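You operate a simulated robot arm through the tools that you are given. There is no shell and no other tool. Be economical: measure what you need, move in short steps, check, and stop when the job is done.

You are at the controls of a simulated two-armed robot. One attempt, no reset.

JOB
Pick up the card box marked "pads" from the middle of the side bench with one hand, pass it to the other hand and put it on the bare end of the side bench. Set down upright: card box.

It is judged by the outcome, as a careful person would: the job done as asked, and still so three seconds after it is handed in. It fails if anything else is knocked over, pushed out of place, dropped, spilled or broken.

ROBOT AND FRAMES
Two 7-joint arms with two-finger parallel grippers on one trunk, on a base that drives. Base frame: it is fixed to the floor where the robot stands at the start and does not move with it; the origin is under the middle of the robot, x ahead of it, y to its left, z up; the surface under the hand at the start is at about z = 88. Readings come in cm, degrees, newtons and seconds.
The left shoulder is at the start at [2, 13.8, 125], the right one opposite. With the tool pointing down near the work surface each hand reaches from about 10 to 50 cm from the robot's upright axis, wherever it stands, measured 20 degrees to its own side. Places, roughly: bare end of the side bench (20x48 cm) [-56, -14, 88]. Payload 1.57 kg a hand.
The TCP of each hand is the grasp point between the finger pads, 3 cm short of the fingertips. In the tool frame z runs along the fingers and y along their closing line. The gripper opens to 8 cm. The fingers are 1.7 cm wide and 1.2 cm thick; the gripper's body (4 by 8.2 cm) begins 8 cm behind the TCP.
Orientation is told as [roll, pitch, yaw] about the base's x, y, z axes, in that order, counted from this pose: with the fingers straight down and closing along the base's y, the tool's x points along the base's -x, its y along +y and its z along -z.

CONTROLS
- The arms move only by the tool send_rows. It takes "left_plan", "right_plan" or both (then of equal length, played together; a hand with none holds still); each is a list of rows, each a list of 6 numbers: the shift along the base's x, y, z in units of 150 mm (1.0 is 150 mm), then the turn, a rotation vector about the base's x, y, z in units of 60 degrees (1.0 is 60 degrees). In form: [[dx, dy, dz, wx, wy, wz], ...]. A call has 1 to 8 rows; each row is the pose to reach, as a shift and turn from the pose commanded when the call began. "left_jaw" and "right_jaw" are, for a hand that has rows, the opening, from 0 (shut) to 1 (fully open), set as the call begins (left out, the last holds). A call with a number of a shift or a turn outside -1 to 1 is refused whole. A row lasts 0.2 s, in which the tool goes at most 5 cm and 8.6 degrees; a call with a longer step from one row to the next is refused whole, and so is a gripper value outside its range. A pose out of reach is approached as far as the arm can. The call stops where the force on the tool passes 40 N (or 10 N more than at its start, if that is more) or the arm is blocked; 0.2 s more then pass. The fingers move at their own pace (about 4.5 cm/s each) and stop on an object; they squeeze with about 27 N. The grip force told is the motor's: it shows also when the fingers shut on nothing. Time passes only in rows, and 0.2 s behind the last, so rows that repeat a pose let the fingers close. It gives the time, the measured TCP pose, the force on the tool (base axes), the opening and the grip force at its end, in the units of the frame above (readings bear some noise), with the torque about the TCP (base axes, N m) and any sound that the robot's microphone picked up.
- Cameras (640 x 400 px; columns grow to the right, rows downward): "scene" is now at [18.51, -1.37, 120.51]; the picture's right is [-0.17, -0.99, 0.00], its down [0.19, -0.03, -0.98] and it looks along [0.97, -0.16, 0.19] (base axes); focal length 214 px, centre (320, 200). "left" rides on the left gripper at [7.2, 0.7, -12.2] in its tool frame; the picture's right is [-0.09, 1.00, 0.00], its down [-0.84, -0.08, -0.54] and it looks along [-0.54, -0.05, 0.84] (tool axes); focal length 238 px, centre (320, 200). "right" rides on the right gripper at [7.2, -0.7, -12.2] in its tool frame; the picture's right is [0.09, 1.00, 0.00], its down [-0.84, 0.08, -0.54] and it looks along [-0.54, 0.05, 0.84] (tool axes); focal length 238 px, centre (320, 200). There is no depth. A picture from a camera that has moved, and an enlarged one, comes with that camera's place and axes in the base frame and with its lens.
- capture(camera): a new picture of that camera. The clock stands still meanwhile.
- lift_body(by): slides the trunk up (or, below 0, down) by that many cm; the arms and the scene camera ride with it, the base frame stays. It gives what a move gives, with no picture.
- drive_base(legs): drives the robot by 1 to 6 legs, each [ahead, left, turn to the left] in cm, cm and degrees, along the robot's own axes; the way and the turn of a leg run together, so that a leg with both is an arc; at most 150 cm and 180 degrees a leg. The arms and the cameras ride along, it lands a little off, and it stops where it bumps. It gives what a move gives.
- head_to(pan, tilt): turns the head with the scene camera to pan (to the left, within 60 degrees either way) and tilt (down, from -29 to 69), counted from straight ahead of the robot. It gives what a move gives.
- enlarge(camera, box): a new picture of the part [left, top, right, bottom] of that camera's present view, enlarged. The clock stands still meanwhile.
- close_job(): hands the job in; it is judged then, once.

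Go step by step. Nothing tells you exact positions but the pictures and the camera data: compare them with the known pose of the tool, close in by small moves and look again before you grip or let go. The budget is 120 turns and 108 pictures, counting those below and the enlarged ones. Unless the task says otherwise, let go and move clear before handing in, and close with one line.

The tools are called after "Emit:" as a command line: name --argument value ..., lists and objects as JSON in quotes. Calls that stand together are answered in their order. send_rows: Moves the arms, as the interface text tells. Its arguments: {"type":"object","properties":{"left_plan":{"type":"array","items":{"type":"array","items":{"type":"number"}}},"left_jaw":{"type":"number"},"right_plan":{"type":"array","items":{"type":"array","items":{"type":"number"}}},"right_jaw":{"type":"number"}},"required":[]} The other tools are called the same way: lift_body (by) slides the trunk up or down; drive_base (legs) drives the base; head_to (pan, tilt) turns the head that bears the scene camera; capture (camera) takes a picture; enlarge (camera, box) takes an enlarged picture of a part of a camera's view; close_job () hands the job in.

At the start:

```text
time: 0.0
left_ee_pos: [22.73, -3.78, 117.18]
left_tcp_rot: [0.4, 29.7, 0.1]
left_contact_force: [0.4, -0.2, -0.6]
left_wrist_torque: [0.01, -0.02, 0.0]
left_grip_width: 7.99
left_grip_force: 0.0
right_ee_pos: [16.02, -29.52, 111.1]
right_tcp_rot: [-8.6, 29.5, -6.3]
right_contact_force: [-0.2, -0.5, 0.2]
right_wrist_torque: [0.0, 0.0, -0.01]
right_grip_width: 7.99
right_grip_force: 0.1
trunk travel left (down, up): [-62.5, 61.5]
robot x, y, heading: [-0.01, -0.14, 0.2]
head pan, tilt: [-9.5, -10.9]
```

scene: 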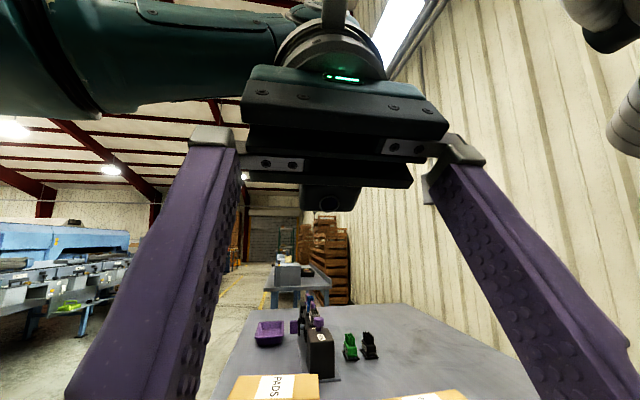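
right: 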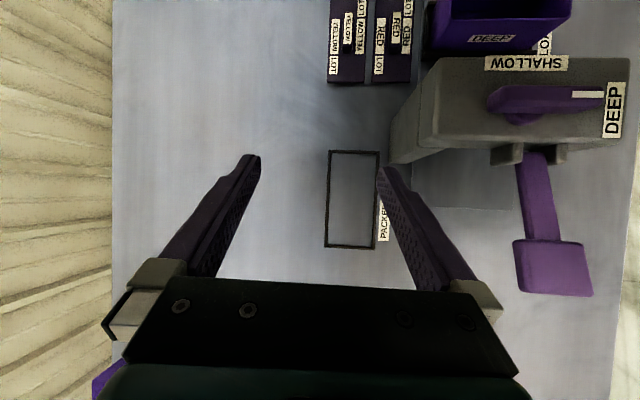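
left: 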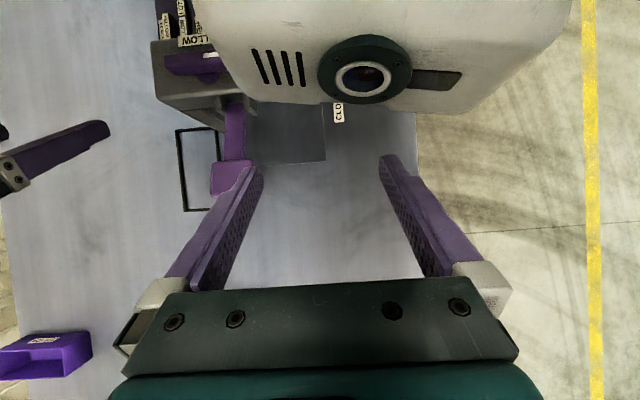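

I see the bench ahead with several things on it, and the side bench should be behind me, at about [-56, -14]. I'll look around with the head before I move.

Emit:
head_to --pan -60 --tilt 35

Emit:
capture --camera "scene"

Emit:
head_to --pan 60 --tilt 35

Emit:
capture --camera "scene"

Emit:
head_to --pan 0 --tilt 50

Emit:
capture --camera "scene"

```text
time: 1.2
left_ee_pos: [22.73, -3.77, 117.06]
left_tcp_rot: [0.5, 29.9, 0.0]
left_contact_force: [-0.5, -0.1, -0.3]
left_wrist_torque: [0.02, -0.04, 0.0]
left_grip_width: 7.97
left_grip_force: 0.1
right_ee_pos: [16.09, -29.44, 111.17]
right_tcp_rot: [-8.7, 29.7, -6.4]
right_contact_force: [0.2, -0.5, 0.0]
right_wrist_torque: [0.0, 0.05, -0.05]
right_grip_width: 8.02
right_grip_force: 0.2
trunk travel left (down, up): [-62.5, 61.5]
robot x, y, heading: [-0.26, 0.18, 0.1]
head pan, tilt: [-60.0, 35.0]
```

```text
104 pictures are left
camera scene: at [14.67, -7.61, 113.25], right [-0.87, -0.5, 0.0], down [-0.29, 0.5, -0.82], along [0.41, -0.71, -0.57], focal length 214 px, centre (320, 200)
```

scene: 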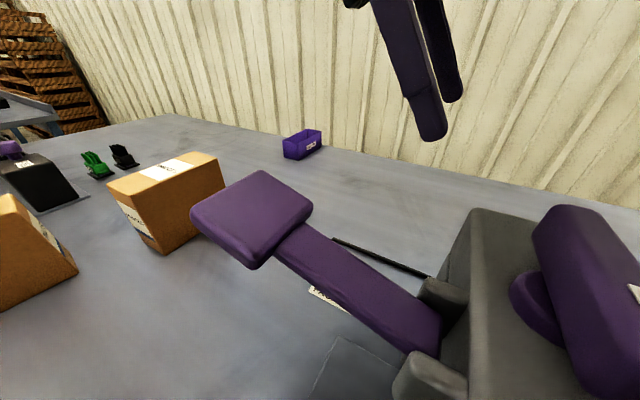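

```text
time: 3.2
left_ee_pos: [22.87, -2.76, 116.99]
left_tcp_rot: [3.2, 29.6, 0.7]
left_contact_force: [24.2, 77.6, -1.0]
left_wrist_torque: [1.51, -0.43, -2.64]
left_grip_width: 8.02
left_grip_force: 0.6
right_ee_pos: [15.98, -29.42, 111.03]
right_tcp_rot: [-8.7, 29.7, -6.3]
right_contact_force: [-0.3, 0.9, 0.3]
right_wrist_torque: [0.0, -0.01, -0.02]
right_grip_width: 8.01
right_grip_force: 0.1
trunk travel left (down, up): [-62.5, 61.5]
robot x, y, heading: [0.06, -0.28, -0.2]
head pan, tilt: [60.0, 35.0]
```

```text
103 pictures are left
camera scene: at [17.73, -4.68, 113.31], right [-0.53, -0.85, 0.0], down [-0.48, 0.3, -0.82], along [0.7, -0.44, -0.57], focal length 214 px, centre (320, 200)
```

scene: 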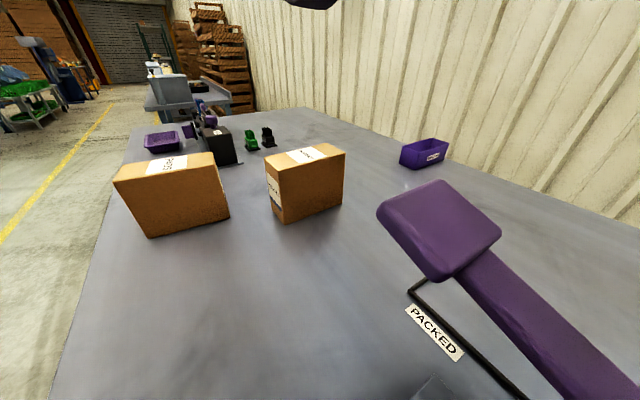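

```text
time: 4.5
left_ee_pos: [23.18, -2.77, 116.68]
left_tcp_rot: [3.2, 28.8, 1.1]
left_contact_force: [37.8, 76.3, -44.7]
left_wrist_torque: [-0.15, -1.42, -3.18]
left_grip_width: 8.07
left_grip_force: 0.3
right_ee_pos: [16.12, -29.56, 111.19]
right_tcp_rot: [-8.6, 29.8, -6.4]
right_contact_force: [-0.3, -0.9, 0.3]
right_wrist_torque: [-0.01, -0.02, 0.0]
right_grip_width: 8.02
right_grip_force: 0.0
trunk travel left (down, up): [-62.5, 61.5]
robot x, y, heading: [-0.09, -0.12, -0.1]
head pan, tilt: [0.0, 50.0]
```

```text
102 pictures are left
camera scene: at [17.12, -4.22, 111.64], right [-0.52, -0.85, 0.0], down [-0.61, 0.38, -0.7], along [0.59, -0.37, -0.72], focal length 214 px, centre (320, 200)
```

scene: 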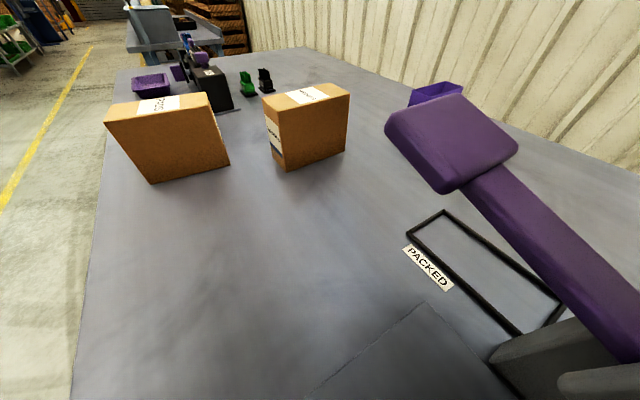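

The head is wedged between the left gripper's fingers, because that hand hangs right in front of it. I'll put the head back to its start position and then draw the left hand forward along its own axis.

Emit:
head_to --pan -9.5 --tilt -10.9

```text
time: 5.8
left_ee_pos: [22.62, -3.95, 117.06]
left_tcp_rot: [0.4, 29.9, -0.1]
left_contact_force: [-0.3, -0.4, 0.3]
left_wrist_torque: [0.0, 0.01, -0.02]
left_grip_width: 8.0
left_grip_force: 0.1
right_ee_pos: [16.11, -29.64, 111.22]
right_tcp_rot: [-8.6, 29.7, -6.4]
right_contact_force: [0.5, 0.4, -0.5]
right_wrist_torque: [-0.02, -0.01, 0.01]
right_grip_width: 8.01
right_grip_force: 0.0
trunk travel left (down, up): [-62.5, 61.5]
robot x, y, heading: [-0.18, -0.07, -0.0]
head pan, tilt: [-9.5, -10.9]
```

The head is free again. Now I'll draw the left hand out forward and up, then to the left.

Emit:
send_rows --left_plan '[[0.13, 0, 0.13, 0, 0, 0], [0.3, 0, 0.25, 0, 0, 0], [0.5, 0, 0.35, 0, 0, 0], [0.55, 0.3, 0.35, 0, 0, 0], [0.55, 0.6, 0.35, 0, 0, 0], [0.5, 0.9, 0.3, 0, 0, 0], [0.4, 1.0, 0.1, 0, 0, 0], [0.4, 1.0, 0.1, 0, 0, 0]]'

Emit:
head_to --pan 0 --tilt 30

Emit:
capture --camera "scene"

Emit:
head_to --pan -60 --tilt 30

Emit:
capture --camera "scene"

Emit:
head_to --pan 60 --tilt 20

Emit:
capture --camera "scene"

```text
time: 6.4
left_ee_pos: [24.54, -3.81, 114.4]
left_tcp_rot: [-0.7, 45.6, -0.3]
left_contact_force: [1.2, 0.9, 1.4]
left_wrist_torque: [0.0, 0.02, 0.01]
left_grip_width: 8.01
left_grip_force: 0.1
left hand out of reach, approached as far as the arm can: row 3
right_ee_pos: [15.99, -29.53, 111.08]
right_tcp_rot: [-8.6, 29.9, -6.4]
right_contact_force: [0.7, -0.2, 0.0]
right_wrist_torque: [0.0, 0.02, -0.02]
right_grip_width: 8.02
right_grip_force: 0.0
trunk travel left (down, up): [-62.5, 61.5]
robot x, y, heading: [-0.21, 0.03, 0.2]
head pan, tilt: [-9.5, -10.9]
stopped in row 3 (left hand): the arm was blocked; the commanded pose is now the measured one
```

```text
time: 7.5
left_ee_pos: [24.63, -3.8, 114.44]
left_tcp_rot: [-0.7, 45.6, -0.3]
left_contact_force: [-0.6, -0.5, 0.1]
left_wrist_torque: [0.0, 0.0, 0.0]
left_grip_width: 8.0
left_grip_force: 0.0
right_ee_pos: [16.03, -29.54, 111.15]
right_tcp_rot: [-8.6, 29.6, -6.4]
right_contact_force: [0.3, -0.5, -0.2]
right_wrist_torque: [0.0, -0.01, -0.01]
right_grip_width: 8.02
right_grip_force: 0.1
trunk travel left (down, up): [-62.5, 61.5]
robot x, y, heading: [-0.15, 0.3, 0.2]
head pan, tilt: [0.0, 30.0]
```

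```text
101 pictures are left
camera scene: at [19.3, 0.01, 114.03], right [0.0, -1.0, 0.0], down [-0.5, 0.0, -0.87], along [0.87, 0.0, -0.5], focal length 214 px, centre (320, 200)
```

scene: 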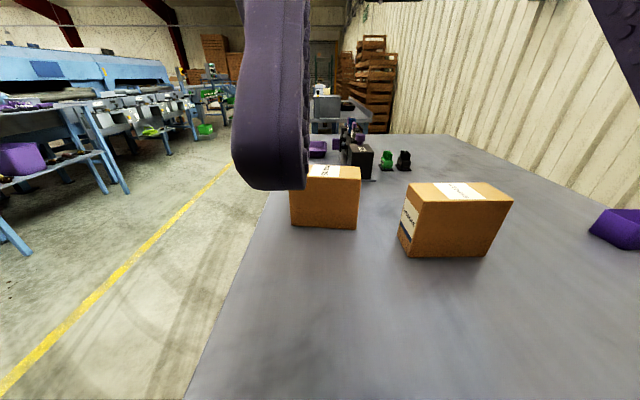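

```text
time: 8.8
left_ee_pos: [24.67, -3.85, 114.55]
left_tcp_rot: [-0.7, 45.6, -0.3]
left_contact_force: [0.5, 0.0, 0.2]
left_wrist_torque: [0.02, 0.02, 0.03]
left_grip_width: 7.98
left_grip_force: 0.0
right_ee_pos: [15.99, -29.57, 111.1]
right_tcp_rot: [-8.7, 29.8, -6.4]
right_contact_force: [0.4, -0.3, 0.1]
right_wrist_torque: [0.01, 0.02, 0.0]
right_grip_width: 7.99
right_grip_force: 0.0
trunk travel left (down, up): [-62.5, 61.5]
robot x, y, heading: [0.12, -0.13, 0.1]
head pan, tilt: [-60.0, 30.0]
```

```text
100 pictures are left
camera scene: at [14.78, -7.82, 114.02], right [-0.87, -0.5, 0.0], down [-0.25, 0.43, -0.87], along [0.43, -0.75, -0.5], focal length 214 px, centre (320, 200)
```

scene: 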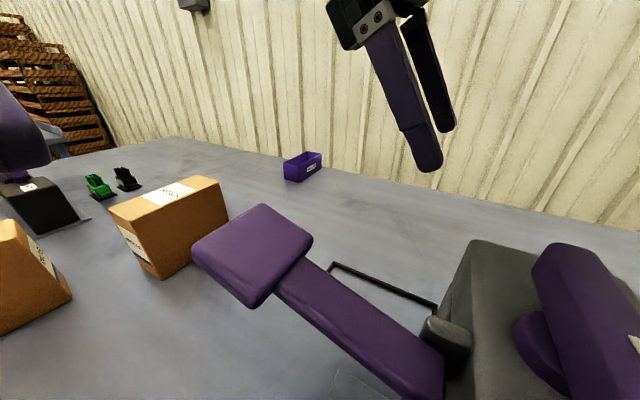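

```text
time: 10.8
left_ee_pos: [24.63, -3.72, 114.55]
left_tcp_rot: [-0.8, 45.6, -0.4]
left_contact_force: [-0.1, 0.0, 0.0]
left_wrist_torque: [0.02, -0.01, 0.01]
left_grip_width: 7.99
left_grip_force: 0.0
right_ee_pos: [16.03, -29.51, 111.1]
right_tcp_rot: [-8.6, 29.7, -6.3]
right_contact_force: [0.2, 1.1, 1.0]
right_wrist_torque: [0.0, 0.01, 0.01]
right_grip_width: 7.99
right_grip_force: 0.0
trunk travel left (down, up): [-62.5, 61.5]
robot x, y, heading: [0.03, 0.18, -0.2]
head pan, tilt: [60.0, 20.0]
```

```text
99 pictures are left
camera scene: at [14.92, 8.07, 115.63], right [0.87, -0.5, 0.0], down [-0.17, -0.3, -0.94], along [0.47, 0.81, -0.34], focal length 214 px, centre (320, 200)
```

scene: 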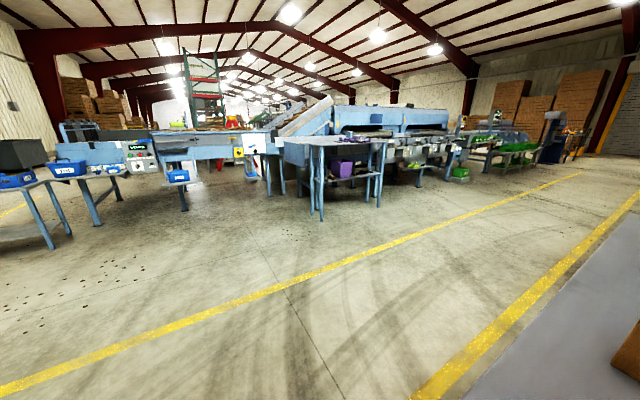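

The bench ahead is a different one, and its left edge is at about y=12. The side bench must be behind me, so I'll raise the trunk for clearance and turn round in stages.

Emit:
lift_body --by 20

Emit:
drive_base --legs '[[0, 0, 60]]'

Emit:
capture --camera "scene"

```text
time: 13.0
left_ee_pos: [24.6, -3.73, 134.49]
left_tcp_rot: [-0.6, 45.6, -0.3]
left_contact_force: [-0.1, 1.3, 0.5]
left_wrist_torque: [-0.02, 0.0, 0.02]
left_grip_width: 7.97
left_grip_force: 0.0
right_ee_pos: [16.03, -29.48, 131.17]
right_tcp_rot: [-8.7, 29.8, -6.3]
right_contact_force: [0.3, -0.4, -0.4]
right_wrist_torque: [0.01, 0.01, 0.0]
right_grip_width: 8.03
right_grip_force: 0.1
trunk travel left (down, up): [-82.5, 41.5]
robot x, y, heading: [-0.17, 0.21, -0.3]
head pan, tilt: [60.0, 20.0]
```

```text
time: 16.0
left_ee_pos: [15.51, 19.5, 134.53]
left_tcp_rot: [-0.7, 45.5, 59.7]
left_contact_force: [1.0, -0.6, -1.0]
left_wrist_torque: [0.04, 0.01, -0.06]
left_grip_width: 8.01
left_grip_force: 0.0
right_ee_pos: [33.62, -0.89, 131.04]
right_tcp_rot: [-8.5, 29.6, 53.6]
right_contact_force: [-0.2, 0.3, -0.5]
right_wrist_torque: [-0.01, -0.01, 0.01]
right_grip_width: 7.99
right_grip_force: 0.1
trunk travel left (down, up): [-82.5, 41.5]
robot x, y, heading: [-0.24, 0.25, 60.0]
head pan, tilt: [60.0, 20.0]
```

```text
98 pictures are left
camera scene: at [0.62, 16.72, 135.63], right [0.87, 0.5, 0.0], down [0.17, -0.3, -0.94], along [-0.47, 0.81, -0.34], focal length 214 px, centre (320, 200)
```

scene: 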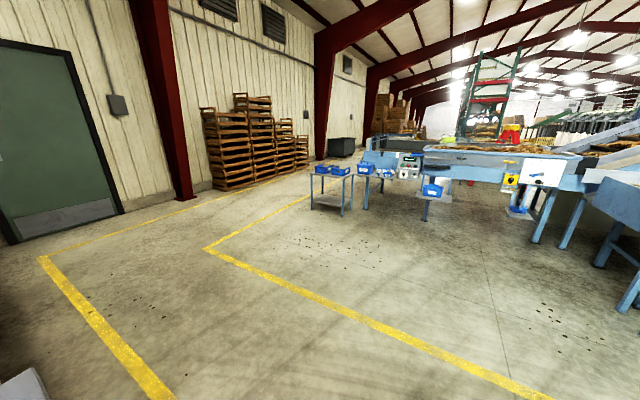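

Emit:
drive_base --legs '[[0, 0, 60]]'

Emit:
capture --camera "scene"

Emit:
head_to --pan 30 --tilt 35

Emit:
capture --camera "scene"

```text
time: 19.0
left_ee_pos: [-8.81, 23.41, 134.47]
left_tcp_rot: [-0.6, 45.6, 119.1]
left_contact_force: [-0.2, 0.6, 0.8]
left_wrist_torque: [-0.02, -0.03, 0.02]
left_grip_width: 8.01
left_grip_force: 0.0
right_ee_pos: [17.87, 28.38, 131.15]
right_tcp_rot: [-8.6, 29.7, 112.8]
right_contact_force: [-1.1, 0.1, 0.2]
right_wrist_torque: [-0.01, 0.01, 0.0]
right_grip_width: 7.98
right_grip_force: 0.1
trunk travel left (down, up): [-82.5, 41.5]
robot x, y, heading: [-0.07, -0.15, 119.4]
head pan, tilt: [60.0, 20.0]
```

```text
97 pictures are left
camera scene: at [-13.92, 8.84, 135.63], right [0.01, 1.0, 0.0], down [0.34, 0.0, -0.94], along [-0.94, 0.01, -0.34], focal length 214 px, centre (320, 200)
```

scene: 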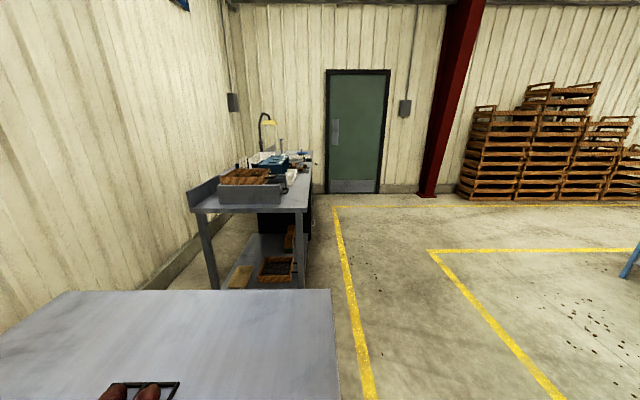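

```text
time: 20.0
left_ee_pos: [-8.72, 23.27, 134.38]
left_tcp_rot: [-0.7, 45.7, 118.9]
left_contact_force: [-0.6, 0.4, 0.2]
left_wrist_torque: [-0.02, 0.0, 0.03]
left_grip_width: 8.0
left_grip_force: 0.1
right_ee_pos: [17.97, 28.56, 131.07]
right_tcp_rot: [-8.5, 29.7, 112.9]
right_contact_force: [0.2, -0.3, 1.3]
right_wrist_torque: [0.01, -0.01, 0.01]
right_grip_width: 8.02
right_grip_force: 0.1
trunk travel left (down, up): [-82.5, 41.5]
robot x, y, heading: [-0.11, -0.07, 119.5]
head pan, tilt: [30.0, 35.0]
```

```text
96 pictures are left
camera scene: at [-12.18, 13.22, 133.24], right [0.51, 0.86, 0.0], down [0.49, -0.29, -0.82], along [-0.7, 0.42, -0.57], focal length 214 px, centre (320, 200)
```

scene: 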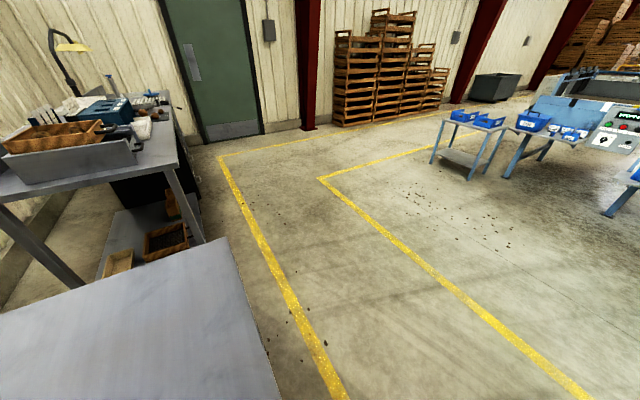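

The side bench is behind me and its right edge is at about y=10. I'll turn further and look down at it.

Emit:
drive_base --legs '[[0, 0, 60]]'

Emit:
head_to --pan 0 --tilt 45

Emit:
capture --camera "scene"

Emit:
head_to --pan 60 --tilt 35

Emit:
capture --camera "scene"

```text
time: 23.0
left_ee_pos: [-24.59, 4.61, 134.47]
left_tcp_rot: [-0.7, 45.6, 177.9]
left_contact_force: [0.2, -0.3, 0.0]
left_wrist_torque: [0.01, 0.0, -0.01]
left_grip_width: 7.97
left_grip_force: 0.1
right_ee_pos: [-15.05, 30.12, 131.08]
right_tcp_rot: [-8.4, 29.7, 171.6]
right_contact_force: [0.2, -0.1, 0.2]
right_wrist_torque: [0.01, 0.02, -0.01]
right_grip_width: 7.99
right_grip_force: 0.0
trunk travel left (down, up): [-82.5, 41.5]
robot x, y, heading: [-0.38, 0.02, 178.2]
head pan, tilt: [30.0, 35.0]
```

```text
time: 23.9
left_ee_pos: [-24.5, 4.62, 134.49]
left_tcp_rot: [-0.8, 45.6, 177.9]
left_contact_force: [0.2, 0.0, 0.5]
left_wrist_torque: [-0.03, 0.01, -0.03]
left_grip_width: 7.98
left_grip_force: 0.1
right_ee_pos: [-15.12, 30.08, 131.09]
right_tcp_rot: [-8.5, 29.7, 171.6]
right_contact_force: [0.5, 0.5, 0.1]
right_wrist_torque: [-0.01, 0.03, -0.01]
right_grip_width: 8.03
right_grip_force: 0.0
trunk travel left (down, up): [-82.5, 41.5]
robot x, y, heading: [0.13, -0.05, 178.2]
head pan, tilt: [0.0, 45.0]
```

```text
95 pictures are left
camera scene: at [-17.84, 0.61, 131.76], right [0.03, 1.0, 0.0], down [0.71, -0.02, -0.71], along [-0.71, 0.02, -0.71], focal length 214 px, centre (320, 200)
```

scene: 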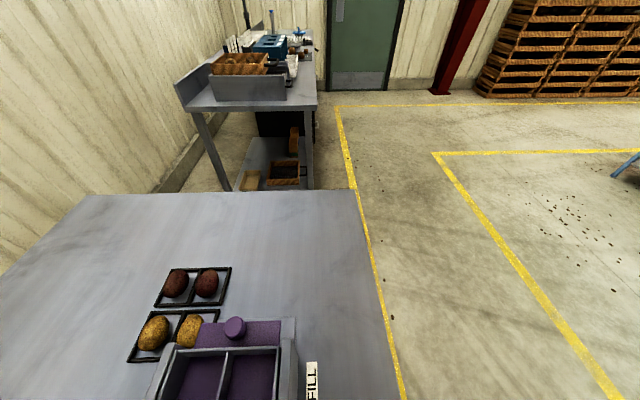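

```text
time: 25.2
left_ee_pos: [-24.54, 4.61, 134.37]
left_tcp_rot: [-0.7, 45.7, 177.7]
left_contact_force: [-1.0, -0.1, 0.3]
left_wrist_torque: [-0.01, 0.03, 0.04]
left_grip_width: 7.99
left_grip_force: 0.2
right_ee_pos: [-15.02, 30.06, 131.05]
right_tcp_rot: [-8.5, 29.7, 171.7]
right_contact_force: [0.3, -0.8, 0.4]
right_wrist_torque: [0.01, 0.0, 0.03]
right_grip_width: 8.01
right_grip_force: 0.1
trunk travel left (down, up): [-82.5, 41.5]
robot x, y, heading: [0.39, -0.36, 177.9]
head pan, tilt: [60.0, 35.0]
```

```text
94 pictures are left
camera scene: at [-14.37, -7.12, 133.24], right [-0.85, 0.53, 0.0], down [0.3, 0.49, -0.82], along [-0.43, -0.69, -0.57], focal length 214 px, centre (320, 200)
```

scene: 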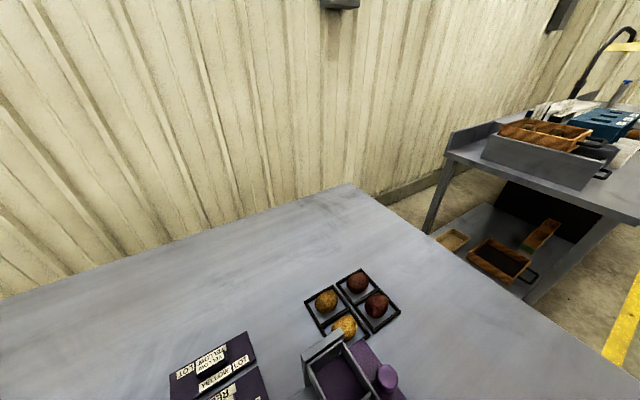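

The same long bench runs past me, with its edge at about y=12.5 and its end at x=-66. The bare end is there, beyond the "FILL" unit. I need to see how the bench lies under and around me.

Emit:
head_to --pan 60 --tilt 69

Emit:
capture --camera "scene"

Emit:
head_to --pan 0 --tilt 69

Emit:
capture --camera "scene"

Emit:
head_to --pan -60 --tilt 69

Emit:
capture --camera "scene"

```text
time: 26.2
left_ee_pos: [-24.56, 4.63, 134.48]
left_tcp_rot: [-0.7, 45.6, 177.8]
left_contact_force: [-0.4, 0.5, -0.5]
left_wrist_torque: [0.0, -0.02, 0.02]
left_grip_width: 7.98
left_grip_force: 0.0
right_ee_pos: [-15.09, 30.12, 131.08]
right_tcp_rot: [-8.5, 29.7, 171.6]
right_contact_force: [0.7, 1.1, 0.1]
right_wrist_torque: [0.04, -0.01, 0.01]
right_grip_width: 7.99
right_grip_force: 0.1
trunk travel left (down, up): [-82.5, 41.5]
robot x, y, heading: [-0.07, 0.23, 178.0]
head pan, tilt: [60.0, 68.8]
```

```text
93 pictures are left
camera scene: at [-12.67, -4.41, 128.88], right [-0.85, 0.53, 0.0], down [0.49, 0.79, -0.36], along [-0.19, -0.31, -0.93], focal length 214 px, centre (320, 200)
```

scene: 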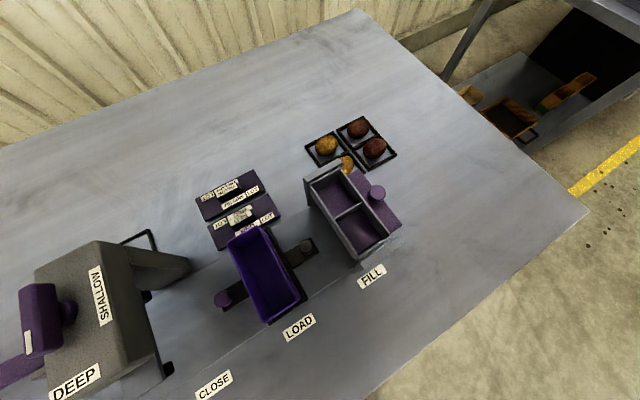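

```text
time: 27.5
left_ee_pos: [-24.51, 4.6, 134.46]
left_tcp_rot: [-0.7, 45.5, 177.8]
left_contact_force: [0.4, -0.7, -0.1]
left_wrist_torque: [-0.02, 0.02, -0.01]
left_grip_width: 8.0
left_grip_force: 0.1
right_ee_pos: [-14.98, 30.07, 131.05]
right_tcp_rot: [-8.5, 29.6, 171.6]
right_contact_force: [0.4, 0.2, -0.4]
right_wrist_torque: [-0.01, -0.05, -0.02]
right_grip_width: 8.0
right_grip_force: 0.1
trunk travel left (down, up): [-82.5, 41.5]
robot x, y, heading: [-0.09, -0.09, 177.9]
head pan, tilt: [0.0, 68.8]
```

```text
92 pictures are left
camera scene: at [-15.3, 0.53, 128.87], right [0.03, 1.0, 0.0], down [0.93, -0.03, -0.36], along [-0.36, 0.01, -0.93], focal length 214 px, centre (320, 200)
```

scene: 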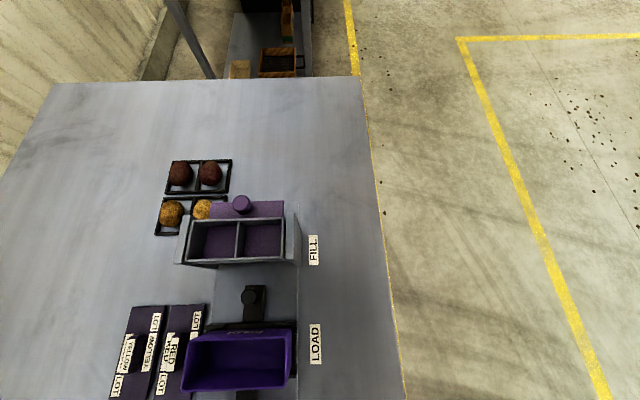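

```text
time: 28.8
left_ee_pos: [-24.54, 4.62, 134.43]
left_tcp_rot: [-0.6, 45.6, 177.8]
left_contact_force: [0.1, 0.7, -0.6]
left_wrist_torque: [-0.02, 0.02, -0.01]
left_grip_width: 8.01
left_grip_force: 0.0
right_ee_pos: [-15.01, 30.04, 131.05]
right_tcp_rot: [-8.5, 29.7, 171.6]
right_contact_force: [-0.1, -0.2, -0.2]
right_wrist_torque: [0.02, 0.0, -0.03]
right_grip_width: 7.99
right_grip_force: 0.1
trunk travel left (down, up): [-82.5, 41.5]
robot x, y, heading: [-0.16, 0.06, 178.0]
head pan, tilt: [-60.0, 68.8]
```

```text
91 pictures are left
camera scene: at [-12.34, 5.28, 128.87], right [0.88, 0.47, 0.0], down [0.44, -0.82, -0.36], along [-0.17, 0.32, -0.93], focal length 214 px, centre (320, 200)
```

scene: 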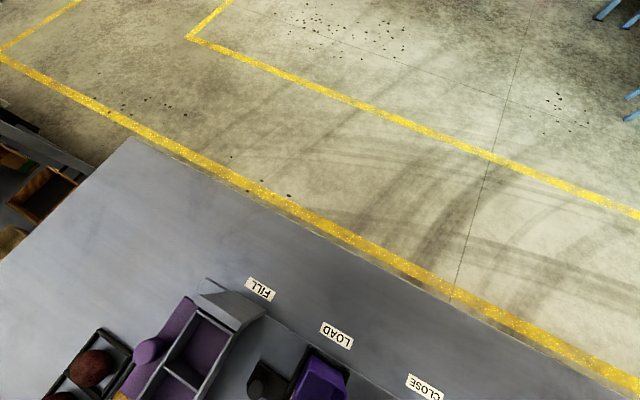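

The robot stands over this bench: the bare end is at x<-46, and the card boxes are on the other side at about x=45–53. I'll turn back and read their labels.

Emit:
drive_base --legs '[[0, 0, -178]]'

Emit:
head_to --pan -20 --tilt 40

Emit:
capture --camera "scene"

```text
time: 36.5
left_ee_pos: [24.65, -3.63, 134.43]
left_tcp_rot: [-0.7, 45.6, -0.1]
left_contact_force: [0.4, 0.2, 0.2]
left_wrist_torque: [-0.05, -0.01, 0.02]
left_grip_width: 8.0
left_grip_force: 0.1
right_ee_pos: [16.21, -29.41, 131.03]
right_tcp_rot: [-8.5, 29.7, -6.4]
right_contact_force: [0.3, -0.2, -0.3]
right_wrist_torque: [-0.02, -0.03, 0.02]
right_grip_width: 7.99
right_grip_force: 0.0
trunk travel left (down, up): [-82.5, 41.5]
robot x, y, heading: [-0.09, -0.02, 0.1]
head pan, tilt: [-60.0, 68.8]
```

```text
time: 37.5
left_ee_pos: [24.79, -3.69, 134.49]
left_tcp_rot: [-0.7, 45.6, -0.2]
left_contact_force: [0.0, 1.1, -0.7]
left_wrist_torque: [-0.01, 0.02, -0.01]
left_grip_width: 7.99
left_grip_force: 0.1
right_ee_pos: [16.09, -29.51, 131.19]
right_tcp_rot: [-8.4, 29.7, -6.2]
right_contact_force: [0.1, 0.2, -0.4]
right_wrist_torque: [0.03, 0.0, 0.02]
right_grip_width: 8.02
right_grip_force: 0.1
trunk travel left (down, up): [-82.5, 41.5]
robot x, y, heading: [-0.07, -0.35, 0.1]
head pan, tilt: [-20.0, 40.0]
```

```text
90 pictures are left
camera scene: at [18.25, -2.85, 132.48], right [-0.34, -0.94, 0.0], down [-0.6, 0.22, -0.77], along [0.72, -0.26, -0.64], focal length 214 px, centre (320, 200)
```

scene: 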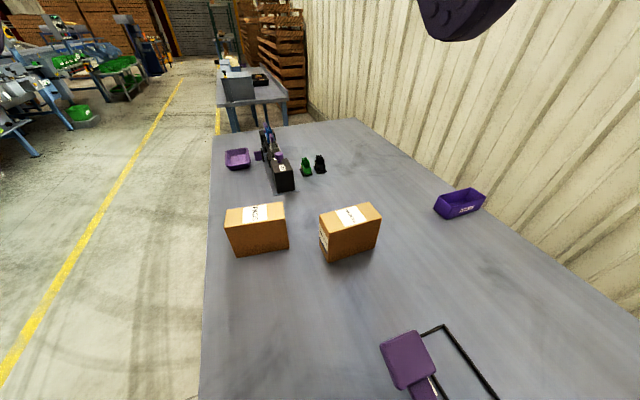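

Emit:
enlarge --camera "scene" --box '[210, 190, 390, 275]'

Emit:
enlarge --camera "scene" --box '[210, 120, 370, 220]'

```text
3.56 times, centred on (300, 232) of scene
camera zoom: at [18.25, -2.85, 132.48], right [-0.34, -0.94, 0.0], down [-0.6, 0.22, -0.77], along [0.72, -0.26, -0.64], focal length 763 px, centre (391, 84)
```

zoom: 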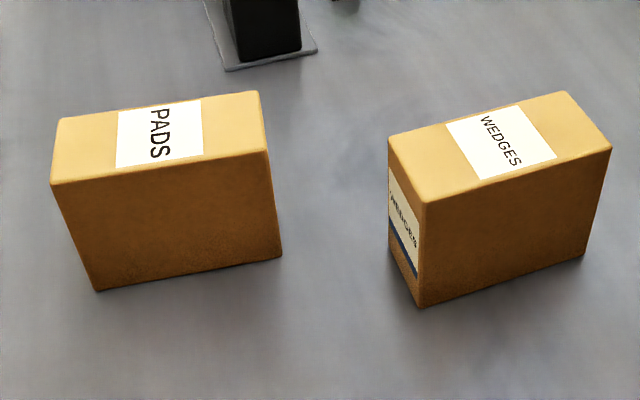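

```text
4.00 times, centred on (290, 170) of scene
camera zoom: at [18.25, -2.85, 132.48], right [-0.34, -0.94, 0.0], down [-0.6, 0.22, -0.77], along [0.72, -0.26, -0.64], focal length 858 px, centre (440, 320)
```

zoom: 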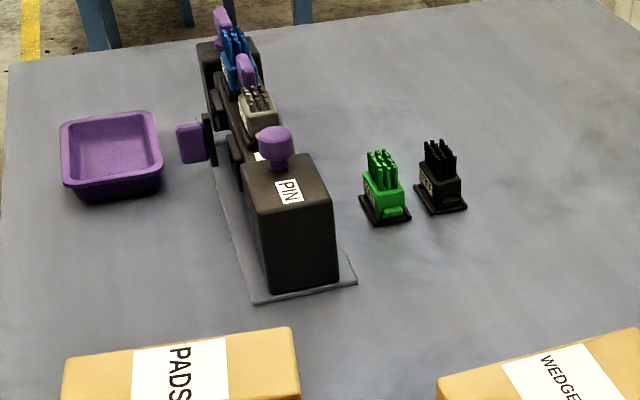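

The left card box is marked PADS and the right one is WEDGES. I measure PADS at centre about (56.4, -1.1), 12.6 cm along y, 6.2 cm along x and about 10.5 cm tall, turned about -6.5°. I'll drive 21 cm ahead and bring the left hand upright.

Emit:
drive_base --legs '[[21, 0, 0]]'

Emit:
send_rows --left_plan '[[0, 0.2, 0, 0, -0.13, 0], [0.05, 0.4, 0, 0, -0.26, 0], [0.1, 0.6, 0, 0, -0.39, 0], [0.1, 0.6, 0, 0, -0.52, 0], [0.1, 0.6, 0, 0, -0.65, 0], [0.1, 0.6, 0, 0, -0.76, 0], [0.1, 0.6, 0, 0, -0.76, 0]]'

```text
time: 39.2
left_ee_pos: [45.43, -3.51, 134.55]
left_tcp_rot: [-0.6, 45.6, -0.1]
left_contact_force: [0.6, 0.3, 0.1]
left_wrist_torque: [0.02, 0.0, 0.0]
left_grip_width: 7.98
left_grip_force: 0.1
right_ee_pos: [37.12, -29.35, 131.04]
right_tcp_rot: [-8.4, 29.7, -6.2]
right_contact_force: [-0.6, 1.0, -0.1]
right_wrist_torque: [-0.01, 0.0, 0.04]
right_grip_width: 7.98
right_grip_force: 0.2
trunk travel left (down, up): [-82.5, 41.5]
robot x, y, heading: [20.63, 0.42, 0.4]
head pan, tilt: [-20.0, 40.0]
```

```text
time: 41.0
left_ee_pos: [45.98, 5.72, 131.86]
left_tcp_rot: [0.2, 5.7, 0.3]
left_contact_force: [-0.9, 0.0, -0.4]
left_wrist_torque: [-0.03, -0.01, 0.0]
left_grip_width: 7.99
left_grip_force: 0.1
right_ee_pos: [37.12, -29.45, 131.1]
right_tcp_rot: [-8.6, 29.7, -6.2]
right_contact_force: [1.2, -0.2, -0.5]
right_wrist_torque: [-0.01, 0.02, 0.0]
right_grip_width: 8.0
right_grip_force: 0.0
trunk travel left (down, up): [-82.5, 41.5]
robot x, y, heading: [20.79, 0.13, 0.2]
head pan, tilt: [-20.0, 40.0]
stopped in row 7 (left hand): the arm was blocked; the commanded pose is now the measured one
```

The left hand is nearly upright. I'll lower it to where the arm has freedom and start the -90° yaw, so that it closes along x.

Emit:
send_rows --left_plan '[[0, 0.15, -0.25, 0, 0, 0], [0, 0.3, -0.5, 0, 0, 0], [0, 0.4, -0.7, 0, -0.09, 0], [0, 0.4, -0.7, 0, -0.09, -0.13], [0, 0.4, -0.7, 0, -0.09, -0.26], [0, 0.4, -0.7, 0, -0.09, -0.39], [0, 0.4, -0.7, 0, -0.09, -0.52], [0, 0.4, -0.7, 0, -0.09, -0.65]]'

Emit:
capture --camera "scene"

```text
time: 42.8
left_ee_pos: [46.08, 11.58, 121.37]
left_tcp_rot: [1.9, 0.6, -38.8]
left_contact_force: [-0.8, 0.3, 0.6]
left_wrist_torque: [-0.01, 0.04, 0.03]
left_grip_width: 7.98
left_grip_force: 0.0
right_ee_pos: [37.04, -29.25, 130.98]
right_tcp_rot: [-8.5, 29.7, -6.2]
right_contact_force: [-0.6, -0.4, 0.0]
right_wrist_torque: [0.02, -0.04, -0.01]
right_grip_width: 7.99
right_grip_force: 0.1
trunk travel left (down, up): [-82.5, 41.5]
robot x, y, heading: [20.59, -0.06, 0.2]
head pan, tilt: [-20.0, 40.0]
```

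```text
87 pictures are left
camera scene: at [39.14, -2.72, 132.49], right [-0.34, -0.94, 0.0], down [-0.61, 0.22, -0.77], along [0.72, -0.26, -0.64], focal length 214 px, centre (320, 200)
```

scene: 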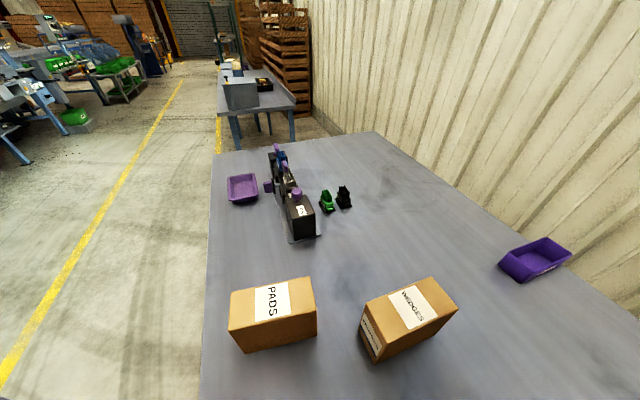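

Yaw is at -39°. I'll continue to about -96° and then tilt the hand outward.

Emit:
send_rows --left_plan '[[0, 0, 0, 0, 0, -0.13], [0, 0, 0, 0, 0, -0.26], [0, 0, 0, 0, 0, -0.39], [0, 0, 0, 0, 0, -0.52], [0, 0, 0, 0, 0, -0.65], [0, 0, 0, 0, 0, -0.78], [0, 0, 0, 0, 0, -0.92], [0, 0, 0, -0.02, 0.02, -0.955]]'

Emit:
send_rows --left_plan '[[0.1, 0, -0.1, -0.13, 0, 0], [0.2, 0, -0.1, -0.26, 0, 0], [0.3, 0, -0.1, -0.39, 0, 0], [0.4, 0, -0.1, -0.5, 0, 0], [0.4, 0, -0.1, -0.5, 0, 0]]'

Emit:
capture --camera "left"

Emit:
capture --camera "scene"

```text
time: 44.6
left_ee_pos: [45.94, 11.58, 121.52]
left_tcp_rot: [0.4, -0.1, -95.8]
left_contact_force: [0.3, -0.8, 0.4]
left_wrist_torque: [0.02, -0.02, 0.02]
left_grip_width: 7.99
left_grip_force: 0.1
right_ee_pos: [37.14, -29.37, 131.05]
right_tcp_rot: [-8.5, 29.7, -6.2]
right_contact_force: [-0.7, 0.9, -0.1]
right_wrist_torque: [-0.01, -0.01, 0.0]
right_grip_width: 8.01
right_grip_force: 0.2
trunk travel left (down, up): [-82.5, 41.5]
robot x, y, heading: [21.18, 0.17, 0.2]
head pan, tilt: [-20.0, 40.0]
```

```text
time: 45.8
left_ee_pos: [52.08, 11.6, 119.89]
left_tcp_rot: [3.8, -30.0, -96.7]
left_contact_force: [0.7, -0.1, 0.1]
left_wrist_torque: [-0.02, 0.01, 0.02]
left_grip_width: 8.0
left_grip_force: 0.1
right_ee_pos: [37.05, -29.27, 131.1]
right_tcp_rot: [-8.5, 29.7, -6.3]
right_contact_force: [0.6, 0.1, -0.4]
right_wrist_torque: [-0.02, -0.03, 0.0]
right_grip_width: 7.99
right_grip_force: 0.1
trunk travel left (down, up): [-82.5, 41.5]
robot x, y, heading: [20.53, 0.45, 0.2]
head pan, tilt: [-20.0, 40.0]
```

```text
86 pictures are left
camera left: at [53.24, 23.86, 127.0], right [0.98, -0.16, 0.1], down [-0.17, -0.44, 0.88], along [-0.1, -0.88, -0.46], focal length 238 px, centre (320, 200)
```

left: 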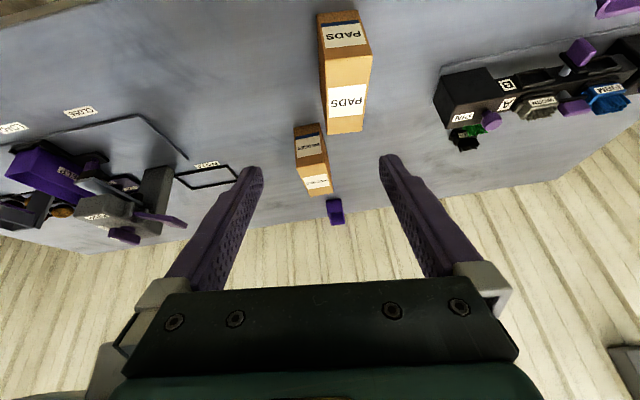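

```text
85 pictures are left
camera scene: at [39.14, -2.72, 132.49], right [-0.34, -0.94, 0.0], down [-0.61, 0.22, -0.77], along [0.72, -0.26, -0.64], focal length 214 px, centre (320, 200)
```

scene: 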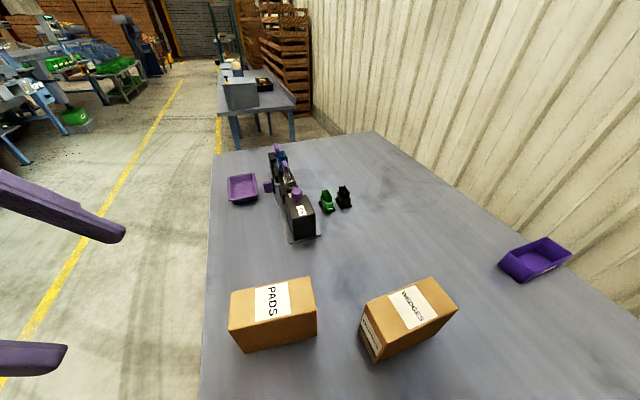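

The hand is tilted as planned. I'll enlarge the left camera's view of the PADS box to refine its pose.

Emit:
enlarge --camera "left" --box '[290, 0, 410, 150]'

Emit:
enlarge --camera "scene" --box '[220, 265, 330, 360]'

```text
2.67 times, centred on (350, 75) of left
camera zoom: at [53.24, 23.86, 127.0], right [0.98, -0.16, 0.1], down [-0.17, -0.44, 0.88], along [-0.1, -0.88, -0.46], focal length 636 px, centre (240, 533)
```

zoom: 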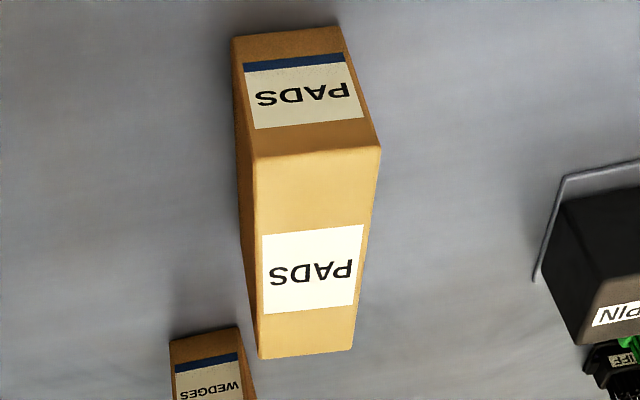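

```text
4.21 times, centred on (275, 312) of scene
camera zoom: at [39.14, -2.72, 132.49], right [-0.34, -0.94, 0.0], down [-0.61, 0.22, -0.77], along [0.72, -0.26, -0.64], focal length 903 px, centre (510, -274)
```

zoom: 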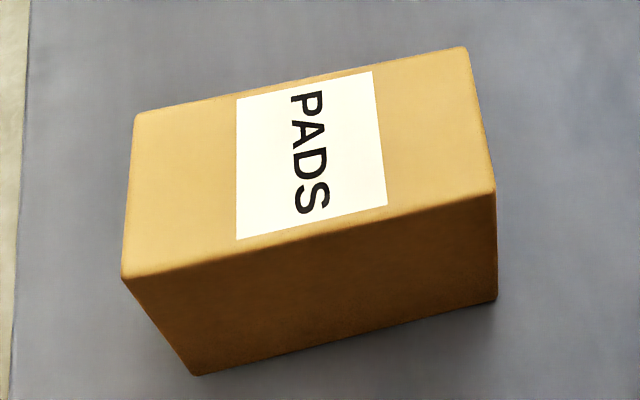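

Refined, PADS is centred at (56.3, -1.0), with its top at 98.7, width 5.85, length 12.7 and yaw -7°. I'll level the closing line, line up outside the +y end and lower the trunk 15 cm.

Emit:
send_rows --left_plan '[[0.18, 0, 0, 0.0064, 0.0545, -0.032], [0.36, 0, 0, 0.0064, 0.0545, -0.034], [0.36, 0, 0, 0.0064, 0.0545, -0.034]]' --left_jaw 1

Emit:
lift_body --by -15

Emit:
capture --camera "left"

Emit:
capture --camera "scene"

```text
time: 46.6
left_ee_pos: [57.43, 11.65, 120.01]
left_tcp_rot: [-0.2, -29.8, -96.8]
left_contact_force: [-0.8, -0.3, -0.3]
left_wrist_torque: [0.0, -0.02, -0.01]
left_grip_width: 7.99
left_grip_force: 0.2
right_ee_pos: [37.16, -29.28, 131.14]
right_tcp_rot: [-8.5, 29.7, -6.1]
right_contact_force: [0.7, -0.2, 0.3]
right_wrist_torque: [0.01, 0.02, 0.02]
right_grip_width: 8.01
right_grip_force: 0.2
trunk travel left (down, up): [-82.5, 41.5]
robot x, y, heading: [21.14, 0.23, 0.3]
head pan, tilt: [-20.0, 40.0]
```

```text
time: 48.3
left_ee_pos: [57.43, 11.74, 105.25]
left_tcp_rot: [-0.2, -29.7, -96.9]
left_contact_force: [0.6, 0.8, -0.2]
left_wrist_torque: [-0.02, 0.04, 0.03]
left_grip_width: 7.97
left_grip_force: 0.1
right_ee_pos: [37.05, -29.26, 115.99]
right_tcp_rot: [-8.5, 29.8, -6.2]
right_contact_force: [0.8, 0.3, -0.3]
right_wrist_torque: [0.0, 0.0, 0.01]
right_grip_width: 7.98
right_grip_force: 0.1
trunk travel left (down, up): [-67.5, 56.5]
robot x, y, heading: [21.08, -0.07, 0.3]
head pan, tilt: [-20.0, 40.0]
```

```text
82 pictures are left
camera left: at [59.52, 23.8, 112.16], right [0.98, -0.2, 0.04], down [-0.13, -0.44, 0.89], along [-0.16, -0.87, -0.46], focal length 238 px, centre (320, 200)
```

left: 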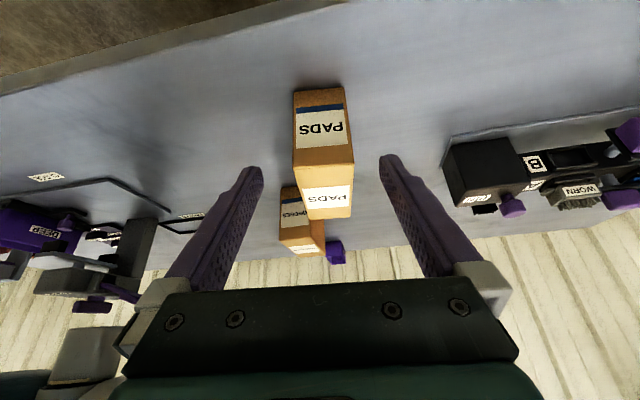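

```text
81 pictures are left
camera scene: at [39.14, -2.72, 117.49], right [-0.34, -0.94, 0.0], down [-0.61, 0.22, -0.77], along [0.72, -0.26, -0.64], focal length 214 px, centre (320, 200)
```

scene: 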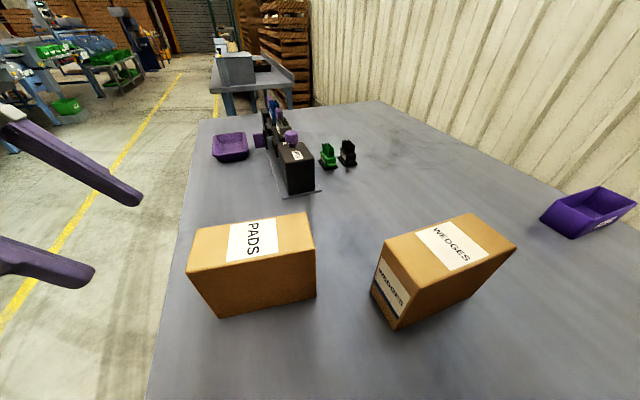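

The jaws straddle the box's line well. I'll move to the pre-grasp point, about 10 cm short, and look again.

Emit:
send_rows --left_plan '[[-0.015, -0.13, -0.01, 0, 0, 0], [-0.025, -0.28, -0.1, 0, 0, 0], [-0.03, -0.36, -0.217, 0, 0, 0], [-0.03, -0.36, -0.217, 0, 0, 0]]'

Emit:
head_to --pan 0 --tilt 40

Emit:
capture --camera "left"

Emit:
capture --camera "scene"

```text
time: 49.3
left_ee_pos: [56.99, 6.2, 101.91]
left_tcp_rot: [-0.1, -29.7, -96.9]
left_contact_force: [-1.0, -0.4, -0.3]
left_wrist_torque: [-0.01, 0.04, 0.01]
left_grip_width: 7.99
left_grip_force: 0.1
right_ee_pos: [37.03, -29.39, 116.18]
right_tcp_rot: [-8.5, 29.6, -6.2]
right_contact_force: [0.2, 0.2, -0.1]
right_wrist_torque: [-0.01, 0.0, 0.01]
right_grip_width: 7.99
right_grip_force: 0.2
trunk travel left (down, up): [-67.5, 56.5]
robot x, y, heading: [20.87, 0.25, 0.3]
head pan, tilt: [-20.0, 40.0]
```

```text
time: 50.2
left_ee_pos: [57.03, 6.26, 101.85]
left_tcp_rot: [-0.1, -29.8, -97.0]
left_contact_force: [0.1, 0.0, -0.2]
left_wrist_torque: [-0.02, -0.02, 0.01]
left_grip_width: 8.02
left_grip_force: 0.1
right_ee_pos: [37.0, -29.36, 115.99]
right_tcp_rot: [-8.4, 29.8, -6.2]
right_contact_force: [-0.7, -0.8, 0.4]
right_wrist_torque: [0.0, 0.0, -0.02]
right_grip_width: 7.99
right_grip_force: 0.0
trunk travel left (down, up): [-67.5, 56.5]
robot x, y, heading: [20.87, 0.05, 0.3]
head pan, tilt: [0.0, 40.0]
```

```text
80 pictures are left
camera left: at [59.1, 18.41, 108.9], right [0.98, -0.2, 0.04], down [-0.13, -0.44, 0.89], along [-0.16, -0.87, -0.46], focal length 238 px, centre (320, 200)
```

left: 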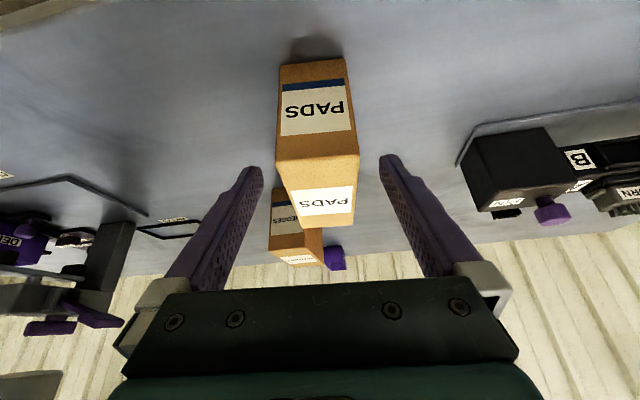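

```text
79 pictures are left
camera scene: at [39.64, 0.19, 117.49], right [0.0, -1.0, 0.0], down [-0.64, 0.0, -0.77], along [0.77, 0.0, -0.64], focal length 214 px, centre (320, 200)
```

scene: 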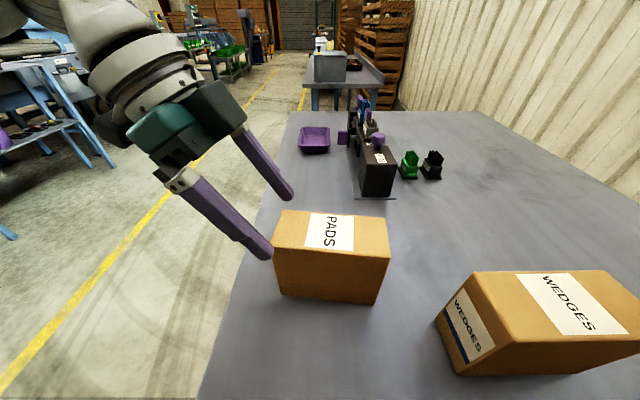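

The box sits centred between the fingers. I'll slide in along the tool axis.

Emit:
send_rows --left_plan '[[-0.005, -0.07, -0.123, 0, 0, 0], [-0.01, -0.14, -0.246, 0, 0, 0], [-0.015, -0.21, -0.37, 0, 0, 0], [-0.02, -0.283, -0.493, 0, 0, 0], [-0.02, -0.283, -0.493, 0, 0, 0]]'

Emit:
capture --camera "left"

Emit:
capture --camera "scene"

```text
time: 51.4
left_ee_pos: [56.76, 1.95, 94.54]
left_tcp_rot: [-0.1, -29.9, -96.9]
left_contact_force: [-0.3, 0.8, -0.8]
left_wrist_torque: [0.0, -0.03, 0.02]
left_grip_width: 8.01
left_grip_force: 0.1
right_ee_pos: [37.14, -29.5, 116.13]
right_tcp_rot: [-8.5, 29.7, -6.3]
right_contact_force: [-0.9, -1.5, 0.3]
right_wrist_torque: [-0.01, -0.04, 0.0]
right_grip_width: 8.0
right_grip_force: 0.2
trunk travel left (down, up): [-67.5, 56.5]
robot x, y, heading: [20.74, -0.33, 0.1]
head pan, tilt: [0.0, 40.0]
```

```text
78 pictures are left
camera left: at [58.78, 14.09, 101.54], right [0.98, -0.2, 0.04], down [-0.13, -0.44, 0.89], along [-0.16, -0.87, -0.46], focal length 238 px, centre (320, 200)
```

left: 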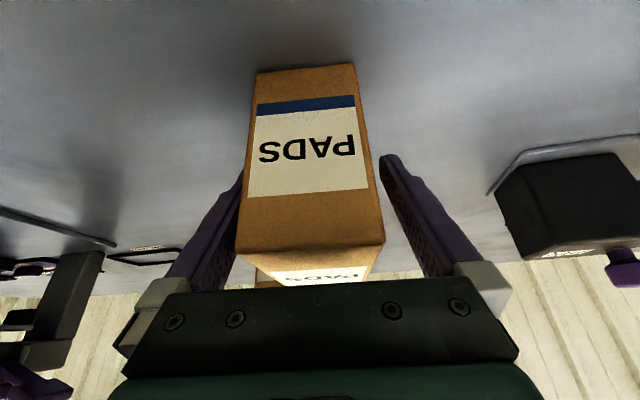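

```text
77 pictures are left
camera scene: at [39.64, 0.19, 117.48], right [0.01, -1.0, 0.0], down [-0.64, 0.0, -0.77], along [0.77, 0.0, -0.64], focal length 214 px, centre (320, 200)
```

scene: 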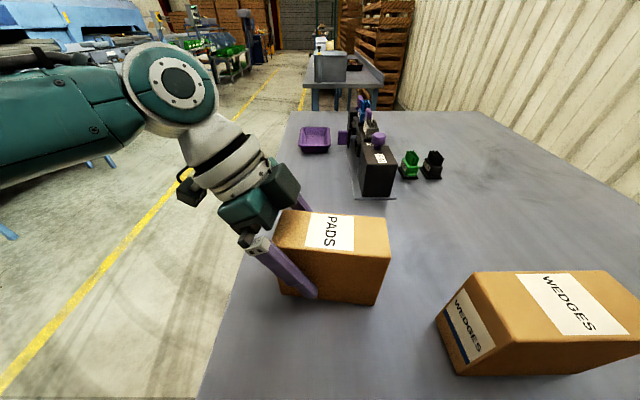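

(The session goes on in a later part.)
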